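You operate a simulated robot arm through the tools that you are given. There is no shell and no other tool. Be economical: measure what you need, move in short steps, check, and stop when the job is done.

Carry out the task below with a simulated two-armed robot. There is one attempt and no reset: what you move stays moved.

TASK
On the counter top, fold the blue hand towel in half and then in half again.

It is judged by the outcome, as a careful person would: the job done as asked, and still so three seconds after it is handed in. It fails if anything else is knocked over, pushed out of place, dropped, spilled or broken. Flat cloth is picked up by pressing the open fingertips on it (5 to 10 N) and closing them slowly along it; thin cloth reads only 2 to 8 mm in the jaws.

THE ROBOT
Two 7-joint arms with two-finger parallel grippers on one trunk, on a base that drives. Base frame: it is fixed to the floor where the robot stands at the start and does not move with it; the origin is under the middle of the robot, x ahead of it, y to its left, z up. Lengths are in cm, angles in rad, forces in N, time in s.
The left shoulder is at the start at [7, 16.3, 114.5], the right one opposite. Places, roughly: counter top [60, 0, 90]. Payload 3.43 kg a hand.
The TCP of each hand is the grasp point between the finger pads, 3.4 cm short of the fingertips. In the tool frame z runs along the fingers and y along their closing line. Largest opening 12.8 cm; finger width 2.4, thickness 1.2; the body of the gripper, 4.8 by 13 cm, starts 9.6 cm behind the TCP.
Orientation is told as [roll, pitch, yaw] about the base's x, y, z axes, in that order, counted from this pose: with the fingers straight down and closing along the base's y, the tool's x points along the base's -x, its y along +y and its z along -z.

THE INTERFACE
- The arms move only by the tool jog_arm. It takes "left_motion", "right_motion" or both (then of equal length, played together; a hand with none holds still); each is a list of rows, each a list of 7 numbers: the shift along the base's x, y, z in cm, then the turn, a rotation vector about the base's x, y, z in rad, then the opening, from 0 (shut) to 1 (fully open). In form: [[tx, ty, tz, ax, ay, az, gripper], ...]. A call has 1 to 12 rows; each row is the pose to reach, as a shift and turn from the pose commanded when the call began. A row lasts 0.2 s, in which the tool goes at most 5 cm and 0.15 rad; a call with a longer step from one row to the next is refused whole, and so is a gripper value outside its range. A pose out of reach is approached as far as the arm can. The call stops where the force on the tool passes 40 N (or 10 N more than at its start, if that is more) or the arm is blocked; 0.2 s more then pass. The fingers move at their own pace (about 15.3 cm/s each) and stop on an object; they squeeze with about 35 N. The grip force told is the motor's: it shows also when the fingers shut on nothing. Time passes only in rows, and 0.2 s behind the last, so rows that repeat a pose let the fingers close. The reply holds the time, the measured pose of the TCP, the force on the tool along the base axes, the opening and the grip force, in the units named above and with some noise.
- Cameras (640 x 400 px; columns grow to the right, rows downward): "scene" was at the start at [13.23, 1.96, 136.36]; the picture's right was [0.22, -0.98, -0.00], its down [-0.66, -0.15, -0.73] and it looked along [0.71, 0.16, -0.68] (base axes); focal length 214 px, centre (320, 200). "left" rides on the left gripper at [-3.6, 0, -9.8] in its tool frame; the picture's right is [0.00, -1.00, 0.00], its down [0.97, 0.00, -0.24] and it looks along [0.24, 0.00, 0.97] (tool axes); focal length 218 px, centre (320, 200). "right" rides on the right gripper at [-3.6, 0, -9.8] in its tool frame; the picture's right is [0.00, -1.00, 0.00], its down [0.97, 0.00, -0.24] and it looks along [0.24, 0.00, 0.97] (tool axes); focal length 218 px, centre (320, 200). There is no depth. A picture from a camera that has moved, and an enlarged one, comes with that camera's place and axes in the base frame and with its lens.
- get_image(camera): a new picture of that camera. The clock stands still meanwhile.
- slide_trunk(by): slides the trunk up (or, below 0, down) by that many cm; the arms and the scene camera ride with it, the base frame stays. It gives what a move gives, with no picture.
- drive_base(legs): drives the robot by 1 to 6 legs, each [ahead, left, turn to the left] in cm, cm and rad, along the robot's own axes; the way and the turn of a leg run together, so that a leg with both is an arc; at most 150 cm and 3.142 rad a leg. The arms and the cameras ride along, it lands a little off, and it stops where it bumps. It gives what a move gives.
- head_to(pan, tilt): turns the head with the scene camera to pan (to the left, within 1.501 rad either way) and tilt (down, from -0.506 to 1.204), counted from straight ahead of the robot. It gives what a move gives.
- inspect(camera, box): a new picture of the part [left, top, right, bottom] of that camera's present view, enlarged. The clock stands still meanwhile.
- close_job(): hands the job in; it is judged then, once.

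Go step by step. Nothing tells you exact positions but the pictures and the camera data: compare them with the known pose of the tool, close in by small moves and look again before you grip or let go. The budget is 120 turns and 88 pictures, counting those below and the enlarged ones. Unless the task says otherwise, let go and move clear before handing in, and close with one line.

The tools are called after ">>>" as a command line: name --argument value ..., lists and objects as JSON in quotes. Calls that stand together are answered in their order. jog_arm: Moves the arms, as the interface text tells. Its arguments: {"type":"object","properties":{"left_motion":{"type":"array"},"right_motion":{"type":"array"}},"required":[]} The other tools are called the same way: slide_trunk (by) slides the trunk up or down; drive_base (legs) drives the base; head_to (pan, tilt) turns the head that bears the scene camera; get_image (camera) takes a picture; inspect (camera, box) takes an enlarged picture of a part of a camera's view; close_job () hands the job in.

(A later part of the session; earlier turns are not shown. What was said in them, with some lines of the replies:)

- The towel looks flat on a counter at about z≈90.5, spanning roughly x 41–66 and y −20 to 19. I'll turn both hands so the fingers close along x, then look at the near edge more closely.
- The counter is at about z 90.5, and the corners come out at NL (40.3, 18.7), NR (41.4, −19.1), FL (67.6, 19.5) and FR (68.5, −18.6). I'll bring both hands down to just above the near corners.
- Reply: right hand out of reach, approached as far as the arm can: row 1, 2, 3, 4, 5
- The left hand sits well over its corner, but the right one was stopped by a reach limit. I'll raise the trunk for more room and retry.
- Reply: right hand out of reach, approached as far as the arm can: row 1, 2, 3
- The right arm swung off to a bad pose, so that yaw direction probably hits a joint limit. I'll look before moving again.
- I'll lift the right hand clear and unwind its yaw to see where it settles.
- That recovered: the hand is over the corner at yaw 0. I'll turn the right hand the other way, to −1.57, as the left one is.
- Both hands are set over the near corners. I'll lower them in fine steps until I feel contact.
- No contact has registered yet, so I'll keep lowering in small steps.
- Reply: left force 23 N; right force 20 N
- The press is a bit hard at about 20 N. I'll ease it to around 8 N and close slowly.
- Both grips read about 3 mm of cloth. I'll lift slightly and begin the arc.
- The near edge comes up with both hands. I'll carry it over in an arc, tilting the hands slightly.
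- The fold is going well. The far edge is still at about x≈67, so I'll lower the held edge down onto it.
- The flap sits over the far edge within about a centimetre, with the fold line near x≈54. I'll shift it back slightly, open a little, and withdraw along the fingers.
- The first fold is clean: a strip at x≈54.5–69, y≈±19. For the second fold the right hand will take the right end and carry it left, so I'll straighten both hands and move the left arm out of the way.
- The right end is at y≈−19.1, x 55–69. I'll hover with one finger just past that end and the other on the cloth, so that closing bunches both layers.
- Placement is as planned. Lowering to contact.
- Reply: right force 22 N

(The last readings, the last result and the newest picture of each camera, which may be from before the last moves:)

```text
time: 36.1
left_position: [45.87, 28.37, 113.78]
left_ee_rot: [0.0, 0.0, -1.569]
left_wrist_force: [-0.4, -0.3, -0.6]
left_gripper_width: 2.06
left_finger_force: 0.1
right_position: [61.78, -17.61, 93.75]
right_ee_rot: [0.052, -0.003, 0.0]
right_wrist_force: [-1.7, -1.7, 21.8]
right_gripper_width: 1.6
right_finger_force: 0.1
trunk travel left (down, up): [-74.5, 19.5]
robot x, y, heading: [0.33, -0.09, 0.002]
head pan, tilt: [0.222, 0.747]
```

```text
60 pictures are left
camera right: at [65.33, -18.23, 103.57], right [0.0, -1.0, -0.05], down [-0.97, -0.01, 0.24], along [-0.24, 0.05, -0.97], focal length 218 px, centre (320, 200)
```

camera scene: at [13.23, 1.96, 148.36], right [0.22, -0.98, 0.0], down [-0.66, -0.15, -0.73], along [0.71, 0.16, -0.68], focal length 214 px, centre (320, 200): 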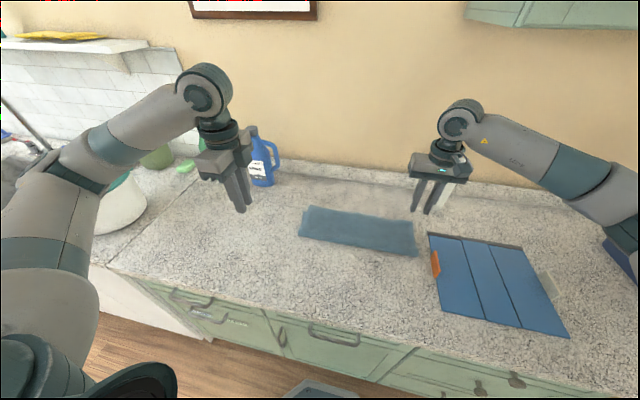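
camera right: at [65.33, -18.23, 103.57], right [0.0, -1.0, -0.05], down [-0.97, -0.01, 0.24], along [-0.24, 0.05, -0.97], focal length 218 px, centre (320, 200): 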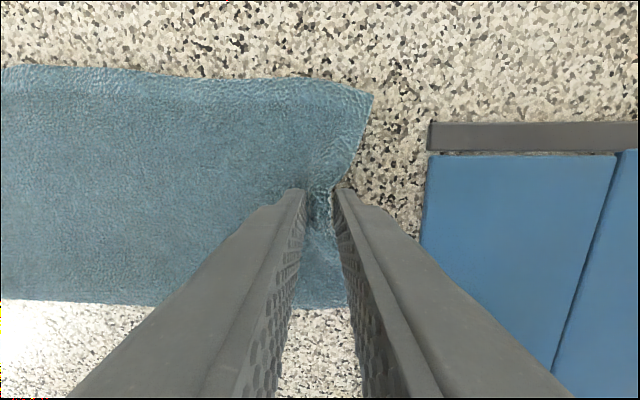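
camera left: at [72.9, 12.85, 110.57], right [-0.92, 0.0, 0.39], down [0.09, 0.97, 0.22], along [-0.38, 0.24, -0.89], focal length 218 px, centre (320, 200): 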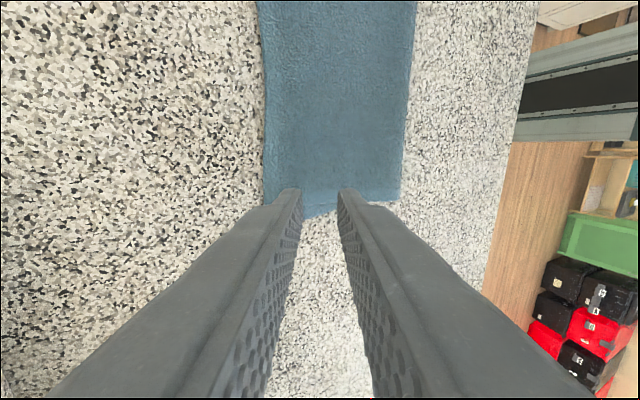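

The end is being pushed in and bunching between the fingers. Closing fully.

>>> jog_arm --right_motion '[[0, 0, 0, 0, 0, 0, 0.11], [0, 0, 0, 0, 0, 0, 0.09], [0, 0, 0, 0, 0, 0, 0.07], [0, 0, 0, 0, 0, 0, 0.05], [0, 0, 0, 0, 0, 0, 0.02], [0, 0, 0, 0, 0, 0, 0], [0, 0, 0, 0, 0, 0, 0]]'

>>> jog_arm --right_motion '[[0, 0.3, 1, 0, 0, 0, 0], [0, 0.7, 2.5, 0, 0, 0, 0], [0, 1.2, 4, 0, 0, 0, 0], [0, 1.2, 4, 0, 0, 0, 0]]'

>>> inspect --camera "scene" --box '[280, 140, 480, 280]'

>>> get_image --camera "right"

```text
time: 37.7
left_position: [45.89, 28.54, 113.66]
left_ee_rot: [0.001, -0.002, -1.569]
left_wrist_force: [0.4, 0.2, 0.7]
left_gripper_width: 2.05
left_finger_force: 0.1
right_position: [61.82, -17.41, 93.75]
right_ee_rot: [0.054, -0.004, 0.002]
right_wrist_force: [0.3, 5.3, 23.5]
right_gripper_width: 0.78
right_finger_force: 35.1
trunk travel left (down, up): [-74.5, 19.5]
robot x, y, heading: [-0.23, -0.08, 0.006]
head pan, tilt: [0.222, 0.747]
```

```text
time: 38.7
left_position: [46.04, 28.42, 113.55]
left_ee_rot: [-0.001, -0.002, -1.57]
left_wrist_force: [0.0, -0.3, -0.2]
left_gripper_width: 2.03
left_finger_force: 0.1
right_position: [61.87, -16.32, 97.48]
right_ee_rot: [0.05, 0.0, -0.001]
right_wrist_force: [1.1, -0.1, -0.2]
right_gripper_width: 0.58
right_finger_force: 35.3
trunk travel left (down, up): [-74.5, 19.5]
robot x, y, heading: [0.07, 0.35, 0.003]
head pan, tilt: [0.222, 0.747]
```

```text
2.86 times, centred on (380, 210) of scene
camera zoom: at [13.26, 1.91, 148.35], right [0.22, -0.98, 0.0], down [-0.66, -0.15, -0.73], along [0.71, 0.16, -0.68], focal length 613 px, centre (149, 171)
```

zoom: 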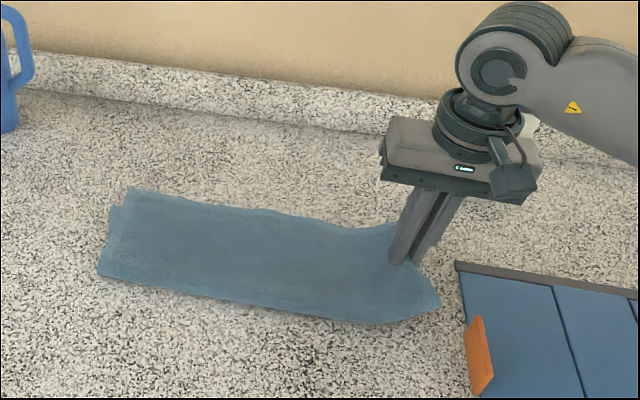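

```text
58 pictures are left
camera right: at [65.47, -17.07, 107.28], right [0.0, -1.0, -0.05], down [-0.97, -0.01, 0.24], along [-0.24, 0.05, -0.97], focal length 218 px, centre (320, 200)
```

right: 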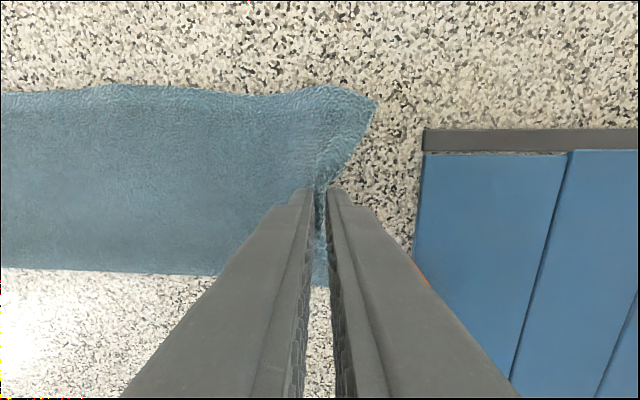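

The jaws read 5.8 mm, so both layers look to be in the grip. I'll raise it further and check from the side.

>>> jog_arm --right_motion '[[0, 1.0, 2, 0, 0, 0, 0], [0, 2.5, 4, 0, 0, 0, 0], [0, 4, 6, 0, 0, 0, 0], [0, 4, 6, 0, 0, 0, 0]]'

>>> inspect --camera "scene" --box '[280, 140, 480, 280]'

>>> get_image --camera "right"

>>> get_image --camera "left"

```text
time: 39.7
left_position: [46.0, 28.46, 113.66]
left_ee_rot: [0.0, 0.001, -1.569]
left_wrist_force: [0.9, 0.3, 1.3]
left_gripper_width: 2.08
left_finger_force: 0.1
right_position: [61.78, -12.18, 103.58]
right_ee_rot: [0.056, 0.0, -0.002]
right_wrist_force: [0.6, 0.1, -0.1]
right_gripper_width: 0.6
right_finger_force: 35.3
trunk travel left (down, up): [-74.5, 19.5]
robot x, y, heading: [-0.12, -0.04, 0.0]
head pan, tilt: [0.222, 0.747]
```

```text
2.86 times, centred on (380, 210) of scene
camera zoom: at [13.25, 1.91, 148.35], right [0.22, -0.98, 0.0], down [-0.66, -0.15, -0.73], along [0.71, 0.16, -0.68], focal length 613 px, centre (149, 171)
```

zoom: 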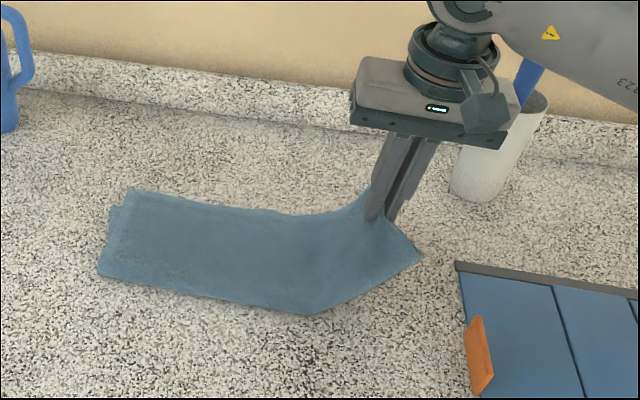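

```text
56 pictures are left
camera right: at [65.44, -12.86, 113.38], right [0.0, -1.0, -0.05], down [-0.97, -0.01, 0.24], along [-0.24, 0.05, -0.97], focal length 218 px, centre (320, 200)
```

right: 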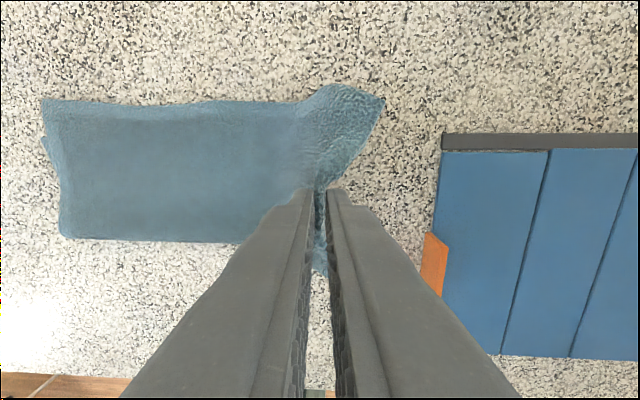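

```text
55 pictures are left
camera left: at [46.1, 24.67, 123.53], right [-1.0, 0.0, 0.0], down [0.0, 0.97, 0.24], along [0.0, 0.24, -0.97], focal length 218 px, centre (320, 200)
```

left: 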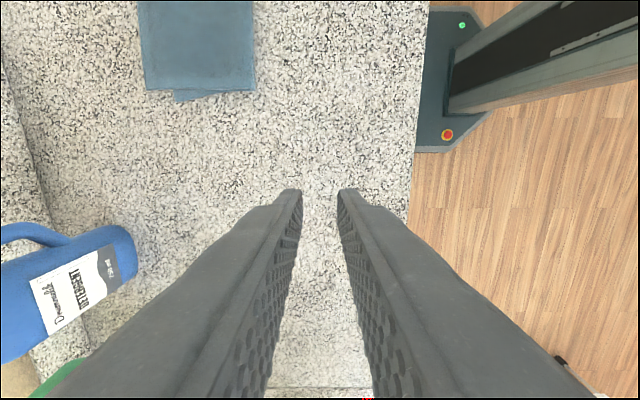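

Both layers are off the counter. I'll carry the end over to the left in an arc.

>>> jog_arm --right_motion '[[0, 2, 2, 0, 0, 0, 0], [0, 4.5, 3.5, 0, 0, 0, 0], [0, 7, 4.5, 0, 0, 0, 0], [0, 9.5, 5, -0.06, 0, 0, 0], [0, 12, 5, -0.13, 0, 0, 0], [0, 14.5, 4.6, -0.2, 0, 0, 0], [0, 17, 4, -0.28, 0, 0, 0], [0, 19, 3, -0.36, 0, 0, 0], [0, 21, 2, -0.45, 0, 0, 0], [0, 21, 2, -0.45, 0, 0, 0]]'

>>> get_image --camera "scene"

>>> get_image --camera "right"

>>> get_image --camera "left"

```text
time: 41.9
left_position: [46.18, 28.4, 113.61]
left_ee_rot: [-0.001, -0.001, -1.571]
left_wrist_force: [0.6, -0.2, -0.1]
left_gripper_width: 2.04
left_finger_force: 0.0
right_position: [61.98, 8.52, 105.79]
right_ee_rot: [-0.397, 0.001, 0.0]
right_wrist_force: [0.7, -0.3, -0.8]
right_gripper_width: 0.54
right_finger_force: 34.8
trunk travel left (down, up): [-74.5, 19.5]
robot x, y, heading: [-0.38, 0.25, -0.001]
head pan, tilt: [0.222, 0.747]
```

```text
54 pictures are left
camera scene: at [13.24, 1.86, 148.36], right [0.22, -0.98, 0.0], down [-0.66, -0.15, -0.73], along [0.71, 0.16, -0.68], focal length 214 px, centre (320, 200)
```

scene: 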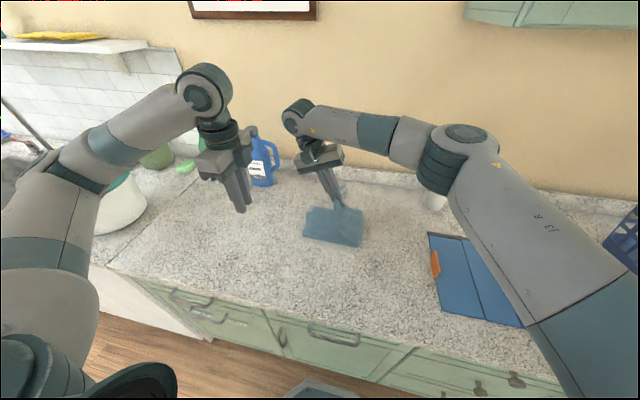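

```text
53 pictures are left
camera right: at [65.62, 12.17, 114.78], right [0.0, -0.92, 0.39], down [-0.97, 0.09, 0.22], along [-0.24, -0.38, -0.9], focal length 218 px, centre (320, 200)
```

right: 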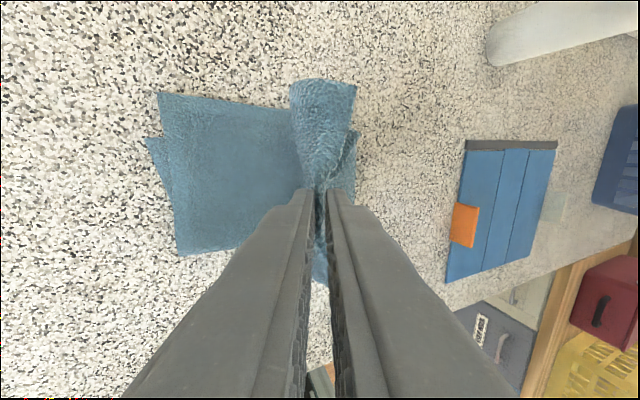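

```text
52 pictures are left
camera left: at [46.09, 24.63, 123.54], right [-1.0, 0.0, 0.0], down [0.0, 0.97, 0.24], along [0.0, 0.24, -0.97], focal length 218 px, centre (320, 200)
```

left: 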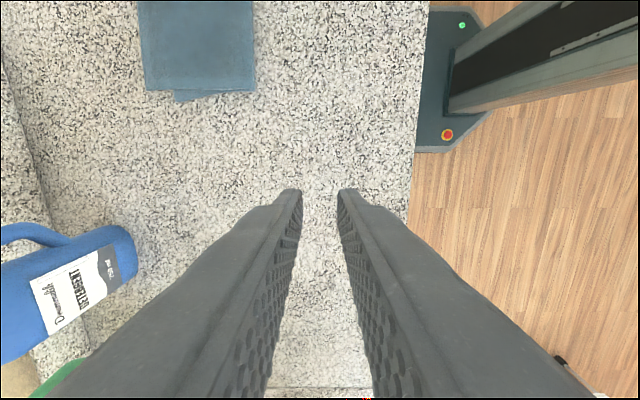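

The lower half hasn't moved. I'll lower the end onto the left edge.

>>> jog_arm --right_motion '[[0, 2.5, -1.5, 0, 0, 0, 0], [0, 4.7, -3.2, 0, 0, 0, 0], [0, 6.5, -5.2, 0, 0, 0, 0], [0, 7.8, -7.2, 0, 0, 0, 0], [0, 8.6, -8.8, 0, 0, 0, 0], [0, 8.8, -9.6, 0, 0, 0, 0], [0, 8.8, -9.6, 0, 0, 0, 0]]'

>>> get_image --camera "right"

>>> inspect --camera "scene" --box '[220, 100, 420, 280]'

>>> inspect --camera "left" --box '[60, 0, 340, 175]'

```text
time: 43.5
left_position: [46.0, 28.35, 113.71]
left_ee_rot: [0.0, -0.001, -1.57]
left_wrist_force: [0.2, 0.7, -0.3]
left_gripper_width: 2.05
left_finger_force: 0.1
right_position: [61.86, 15.67, 96.01]
right_ee_rot: [-0.396, -0.001, 0.002]
right_wrist_force: [0.0, 0.2, -0.1]
right_gripper_width: 0.57
right_finger_force: 35.6
right hand out of reach, approached as far as the arm can: row 4, 5, 6, 7
trunk travel left (down, up): [-74.5, 19.5]
robot x, y, heading: [0.09, -0.01, 0.001]
head pan, tilt: [0.222, 0.747]
```

```text
51 pictures are left
camera right: at [65.48, 19.35, 105.2], right [0.0, -0.92, 0.39], down [-0.97, 0.09, 0.22], along [-0.24, -0.38, -0.9], focal length 218 px, centre (320, 200)
```

right: 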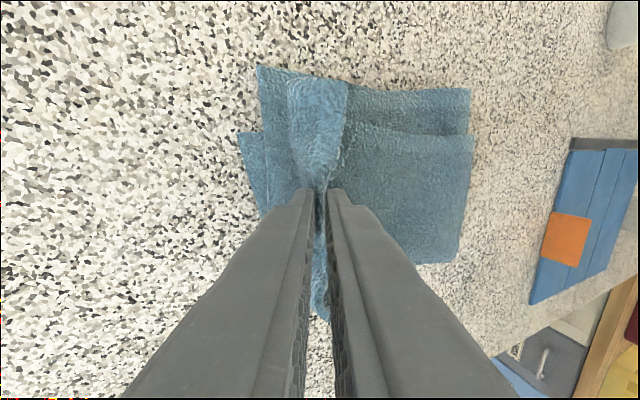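

```text
2.22 times, centred on (320, 190) of scene
camera zoom: at [13.22, 1.97, 148.36], right [0.22, -0.98, 0.0], down [-0.66, -0.15, -0.73], along [0.72, 0.16, -0.68], focal length 477 px, centre (320, 222)
```

zoom: 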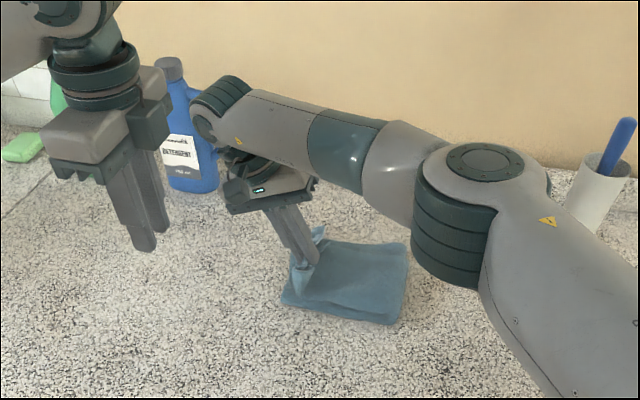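

```text
2.29 times, centred on (200, 88) of left
camera zoom: at [46.07, 24.72, 123.53], right [-1.0, 0.0, 0.0], down [0.0, 0.97, 0.24], along [0.0, 0.24, -0.97], focal length 499 px, centre (594, 457)
```

zoom: 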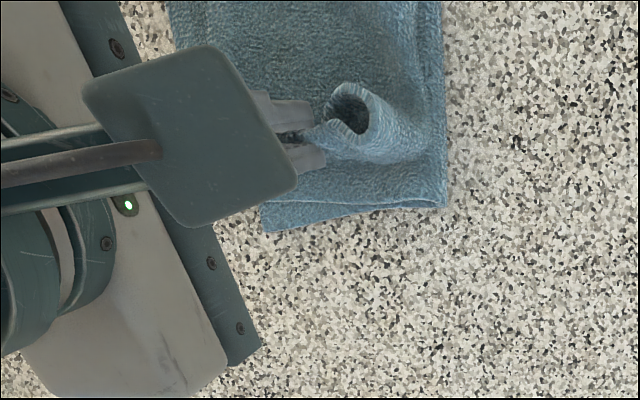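

The hand is at its reach limit, with the tip at y≈14.4. I'll enlarge the view to see how the layers lie before adjusting.

>>> inspect --camera "right" --box '[220, 40, 500, 290]'

>>> inspect --camera "scene" --box '[290, 180, 370, 250]'

```text
1.60 times, centred on (360, 165) of right
camera zoom: at [65.48, 19.35, 105.2], right [0.0, -0.92, 0.39], down [-0.97, 0.09, 0.22], along [-0.24, -0.38, -0.9], focal length 349 px, centre (256, 256)
```

zoom: 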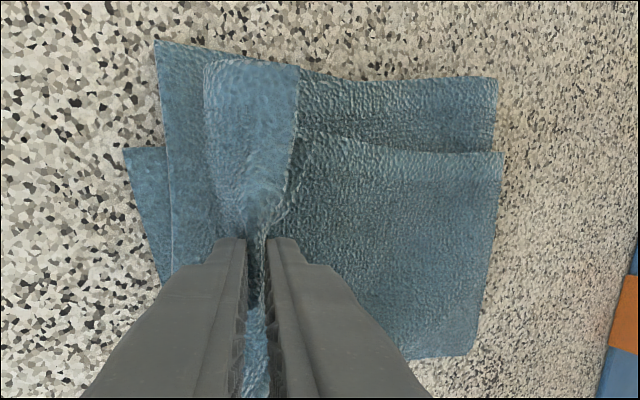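

```text
5.71 times, centred on (330, 215) of scene
camera zoom: at [13.22, 1.97, 148.36], right [0.22, -0.98, 0.0], down [-0.66, -0.15, -0.73], along [0.72, 0.16, -0.68], focal length 1226 px, centre (263, 114)
```

zoom: 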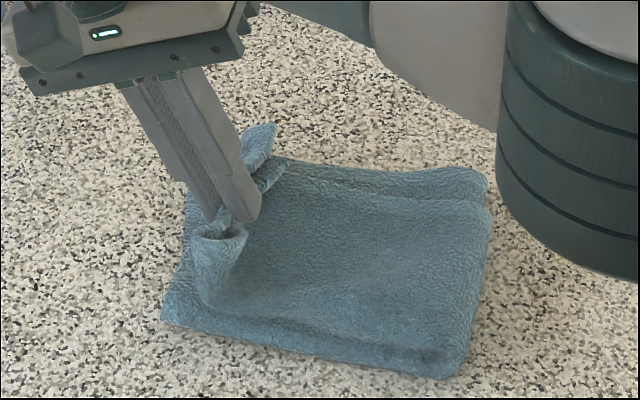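

The layers look fine; the end just needs about 1 cm more travel. I'll lessen the tilt so the arm can reach, and nudge it left and down.

>>> jog_arm --right_motion '[[0, -1.6, 0.2, 0.1, 0, 0, 0], [0, -1.2, 0, 0.2, 0, 0, 0], [0, -0.8, -0.3, 0.25, 0, 0, 0], [0, -0.8, -0.5, 0.25, 0, 0, 0], [0, -0.8, -0.5, 0.25, 0, 0, 0]]'

>>> inspect --camera "left" --box '[60, 0, 340, 175]'

```text
time: 44.7
left_position: [46.09, 28.46, 113.6]
left_ee_rot: [0.0, 0.0, -1.57]
left_wrist_force: [-0.1, -0.5, -1.3]
left_gripper_width: 2.03
left_finger_force: 0.0
right_position: [61.92, 14.77, 95.68]
right_ee_rot: [-0.146, 0.002, 0.0]
right_wrist_force: [0.5, -0.5, 0.4]
right_gripper_width: 0.56
right_finger_force: 35.2
trunk travel left (down, up): [-74.5, 19.5]
robot x, y, heading: [-0.08, -0.17, -0.002]
head pan, tilt: [0.222, 0.747]
```

```text
2.29 times, centred on (200, 88) of left
camera zoom: at [46.07, 24.76, 123.52], right [-1.0, 0.0, 0.0], down [0.0, 0.97, 0.24], along [0.0, 0.24, -0.97], focal length 499 px, centre (594, 457)
```

zoom: 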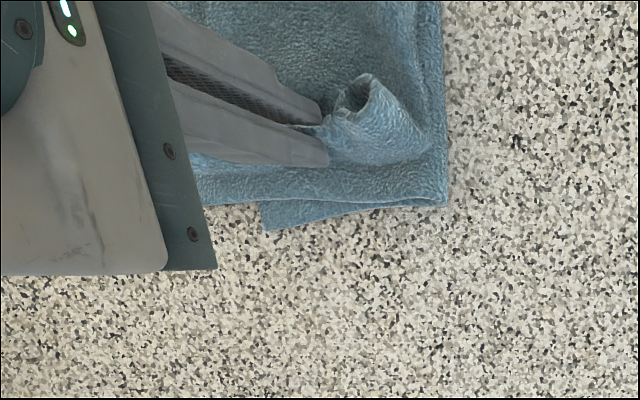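

I'll nudge another 1.2 cm left, then open gently and withdraw.

>>> jog_arm --right_motion '[[0, 0.7, 0, 0, 0, 0, 0], [0, 1.3, -0.2, 0, 0, 0, 0], [0, 1.3, -0.3, 0, 0, 0, 0], [0, 1.3, -0.3, 0, 0, 0, 0.06], [0, 1.3, -0.3, 0, 0, 0, 0.12], [0, 1.3, -0.1, 0, 0, 0, 0.18], [0, 1.4, 0.8, 0, 0, 0, 0.2], [0, 1.5, 2.5, 0, 0, 0, 0.2], [0, 1.5, 5, 0, 0, 0, 0.2], [0, 1.5, 8, 0, 0, 0, 0.2], [0, 1.5, 11, 0, 0, 0, 0.2]]'

>>> get_image --camera "right"

>>> inspect --camera "scene" --box '[280, 170, 390, 265]'

>>> inspect --camera "left" --box '[60, 0, 340, 175]'

```text
time: 47.1
left_position: [45.98, 28.34, 113.69]
left_ee_rot: [-0.001, -0.001, -1.569]
left_wrist_force: [-0.2, -0.3, -0.9]
left_gripper_width: 2.03
left_finger_force: 0.2
right_position: [61.92, 16.51, 106.72]
right_ee_rot: [-0.147, -0.001, 0.001]
right_wrist_force: [-1.0, -0.4, 0.5]
right_gripper_width: 2.54
right_finger_force: 0.0
trunk travel left (down, up): [-74.5, 19.5]
robot x, y, heading: [-0.06, 0.06, -0.002]
head pan, tilt: [0.222, 0.747]
```

```text
45 pictures are left
camera right: at [65.55, 17.75, 116.54], right [0.0, -0.99, 0.15], down [-0.97, 0.03, 0.24], along [-0.24, -0.14, -0.96], focal length 218 px, centre (320, 200)
```

right: 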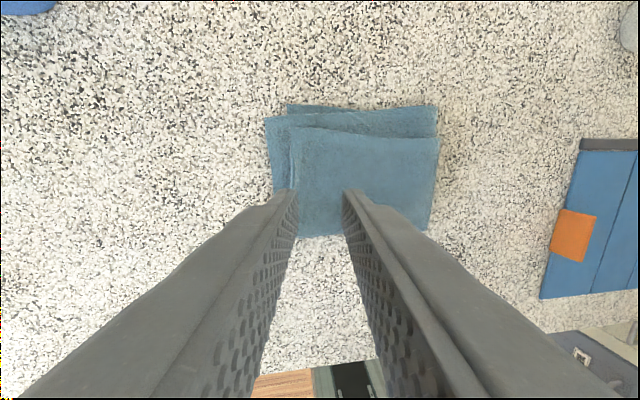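

```text
4.21 times, centred on (335, 218) of scene
camera zoom: at [13.16, 1.99, 148.36], right [0.22, -0.98, 0.0], down [-0.66, -0.15, -0.73], along [0.72, 0.16, -0.68], focal length 903 px, centre (257, 126)
```

zoom: 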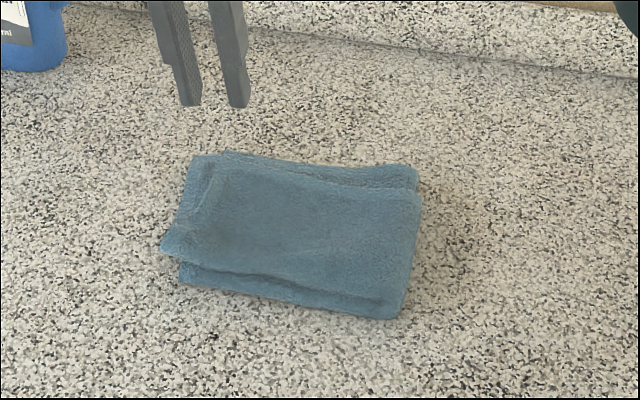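

```text
2.29 times, centred on (200, 88) of left
camera zoom: at [46.02, 24.73, 123.54], right [-1.0, 0.0, 0.0], down [0.0, 0.97, 0.24], along [0.0, 0.24, -0.97], focal length 499 px, centre (594, 457)
```

zoom: 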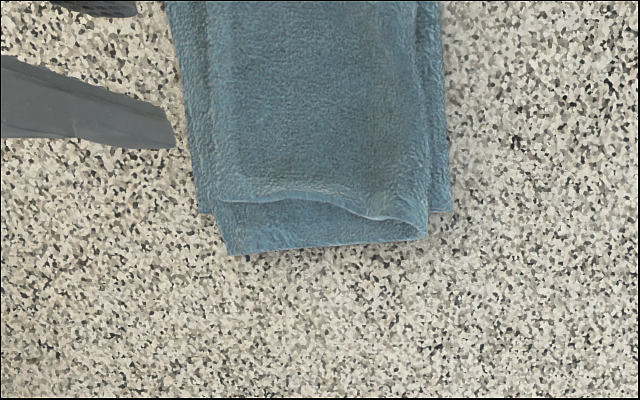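

The towel is folded in quarters and lies flat, with the edges within about 2 cm of each other. I'll move the right hand clear and take a last look.

>>> jog_arm --right_motion '[[0, -1, 4, 0, 0, 0, 0.2], [-2, -5, 6, 0, 0, 0, 0.2], [-4, -9, 6, 0, 0, 0, 0.2], [-6, -13, 6, 0, 0, 0, 0.2], [-8, -17, 6, 0, 0, 0, 0.2], [-10, -21, 6, 0, 0, 0, 0.2], [-12, -25, 6, 0, 0, 0, 0.2], [-14, -29, 6, 0, 0, 0, 0.2], [-15, -33, 6, 0, 0, 0, 0.2], [-15, -33, 6, 0, 0, 0, 0.2]]'

>>> get_image --camera "scene"

>>> inspect --camera "scene" --box '[280, 170, 390, 265]'

```text
time: 49.3
left_position: [46.17, 28.66, 113.59]
left_ee_rot: [0.0, -0.003, -1.569]
left_wrist_force: [-0.4, -0.5, 0.6]
left_gripper_width: 2.05
left_finger_force: 0.1
right_position: [46.95, -16.66, 112.62]
right_ee_rot: [-0.15, -0.002, 0.003]
right_wrist_force: [0.2, -0.5, 0.0]
right_gripper_width: 2.57
right_finger_force: 0.1
trunk travel left (down, up): [-74.5, 19.5]
robot x, y, heading: [0.09, -0.0, 0.001]
head pan, tilt: [0.222, 0.747]
```

```text
42 pictures are left
camera scene: at [13.27, 2.11, 148.35], right [0.22, -0.98, 0.0], down [-0.66, -0.15, -0.73], along [0.71, 0.16, -0.68], focal length 214 px, centre (320, 200)
```

scene: 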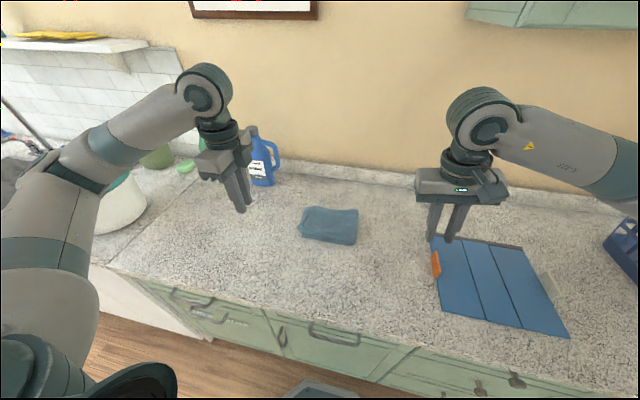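

```text
4.21 times, centred on (335, 218) of scene
camera zoom: at [13.27, 2.11, 148.35], right [0.22, -0.98, 0.0], down [-0.66, -0.15, -0.73], along [0.71, 0.16, -0.68], focal length 903 px, centre (257, 126)
```

zoom: 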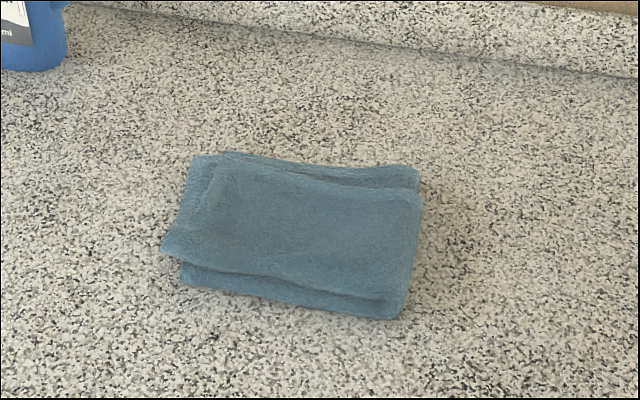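

The towel lies folded in half twice, both hands are clear, and nothing else has moved. I'm handing it in.

>>> close_job

```text
The job is handed in.
```

The blue towel is folded in half and then in half again on the counter. Its layers line up only to within about 2 to 3 cm, and nothing else was moved.
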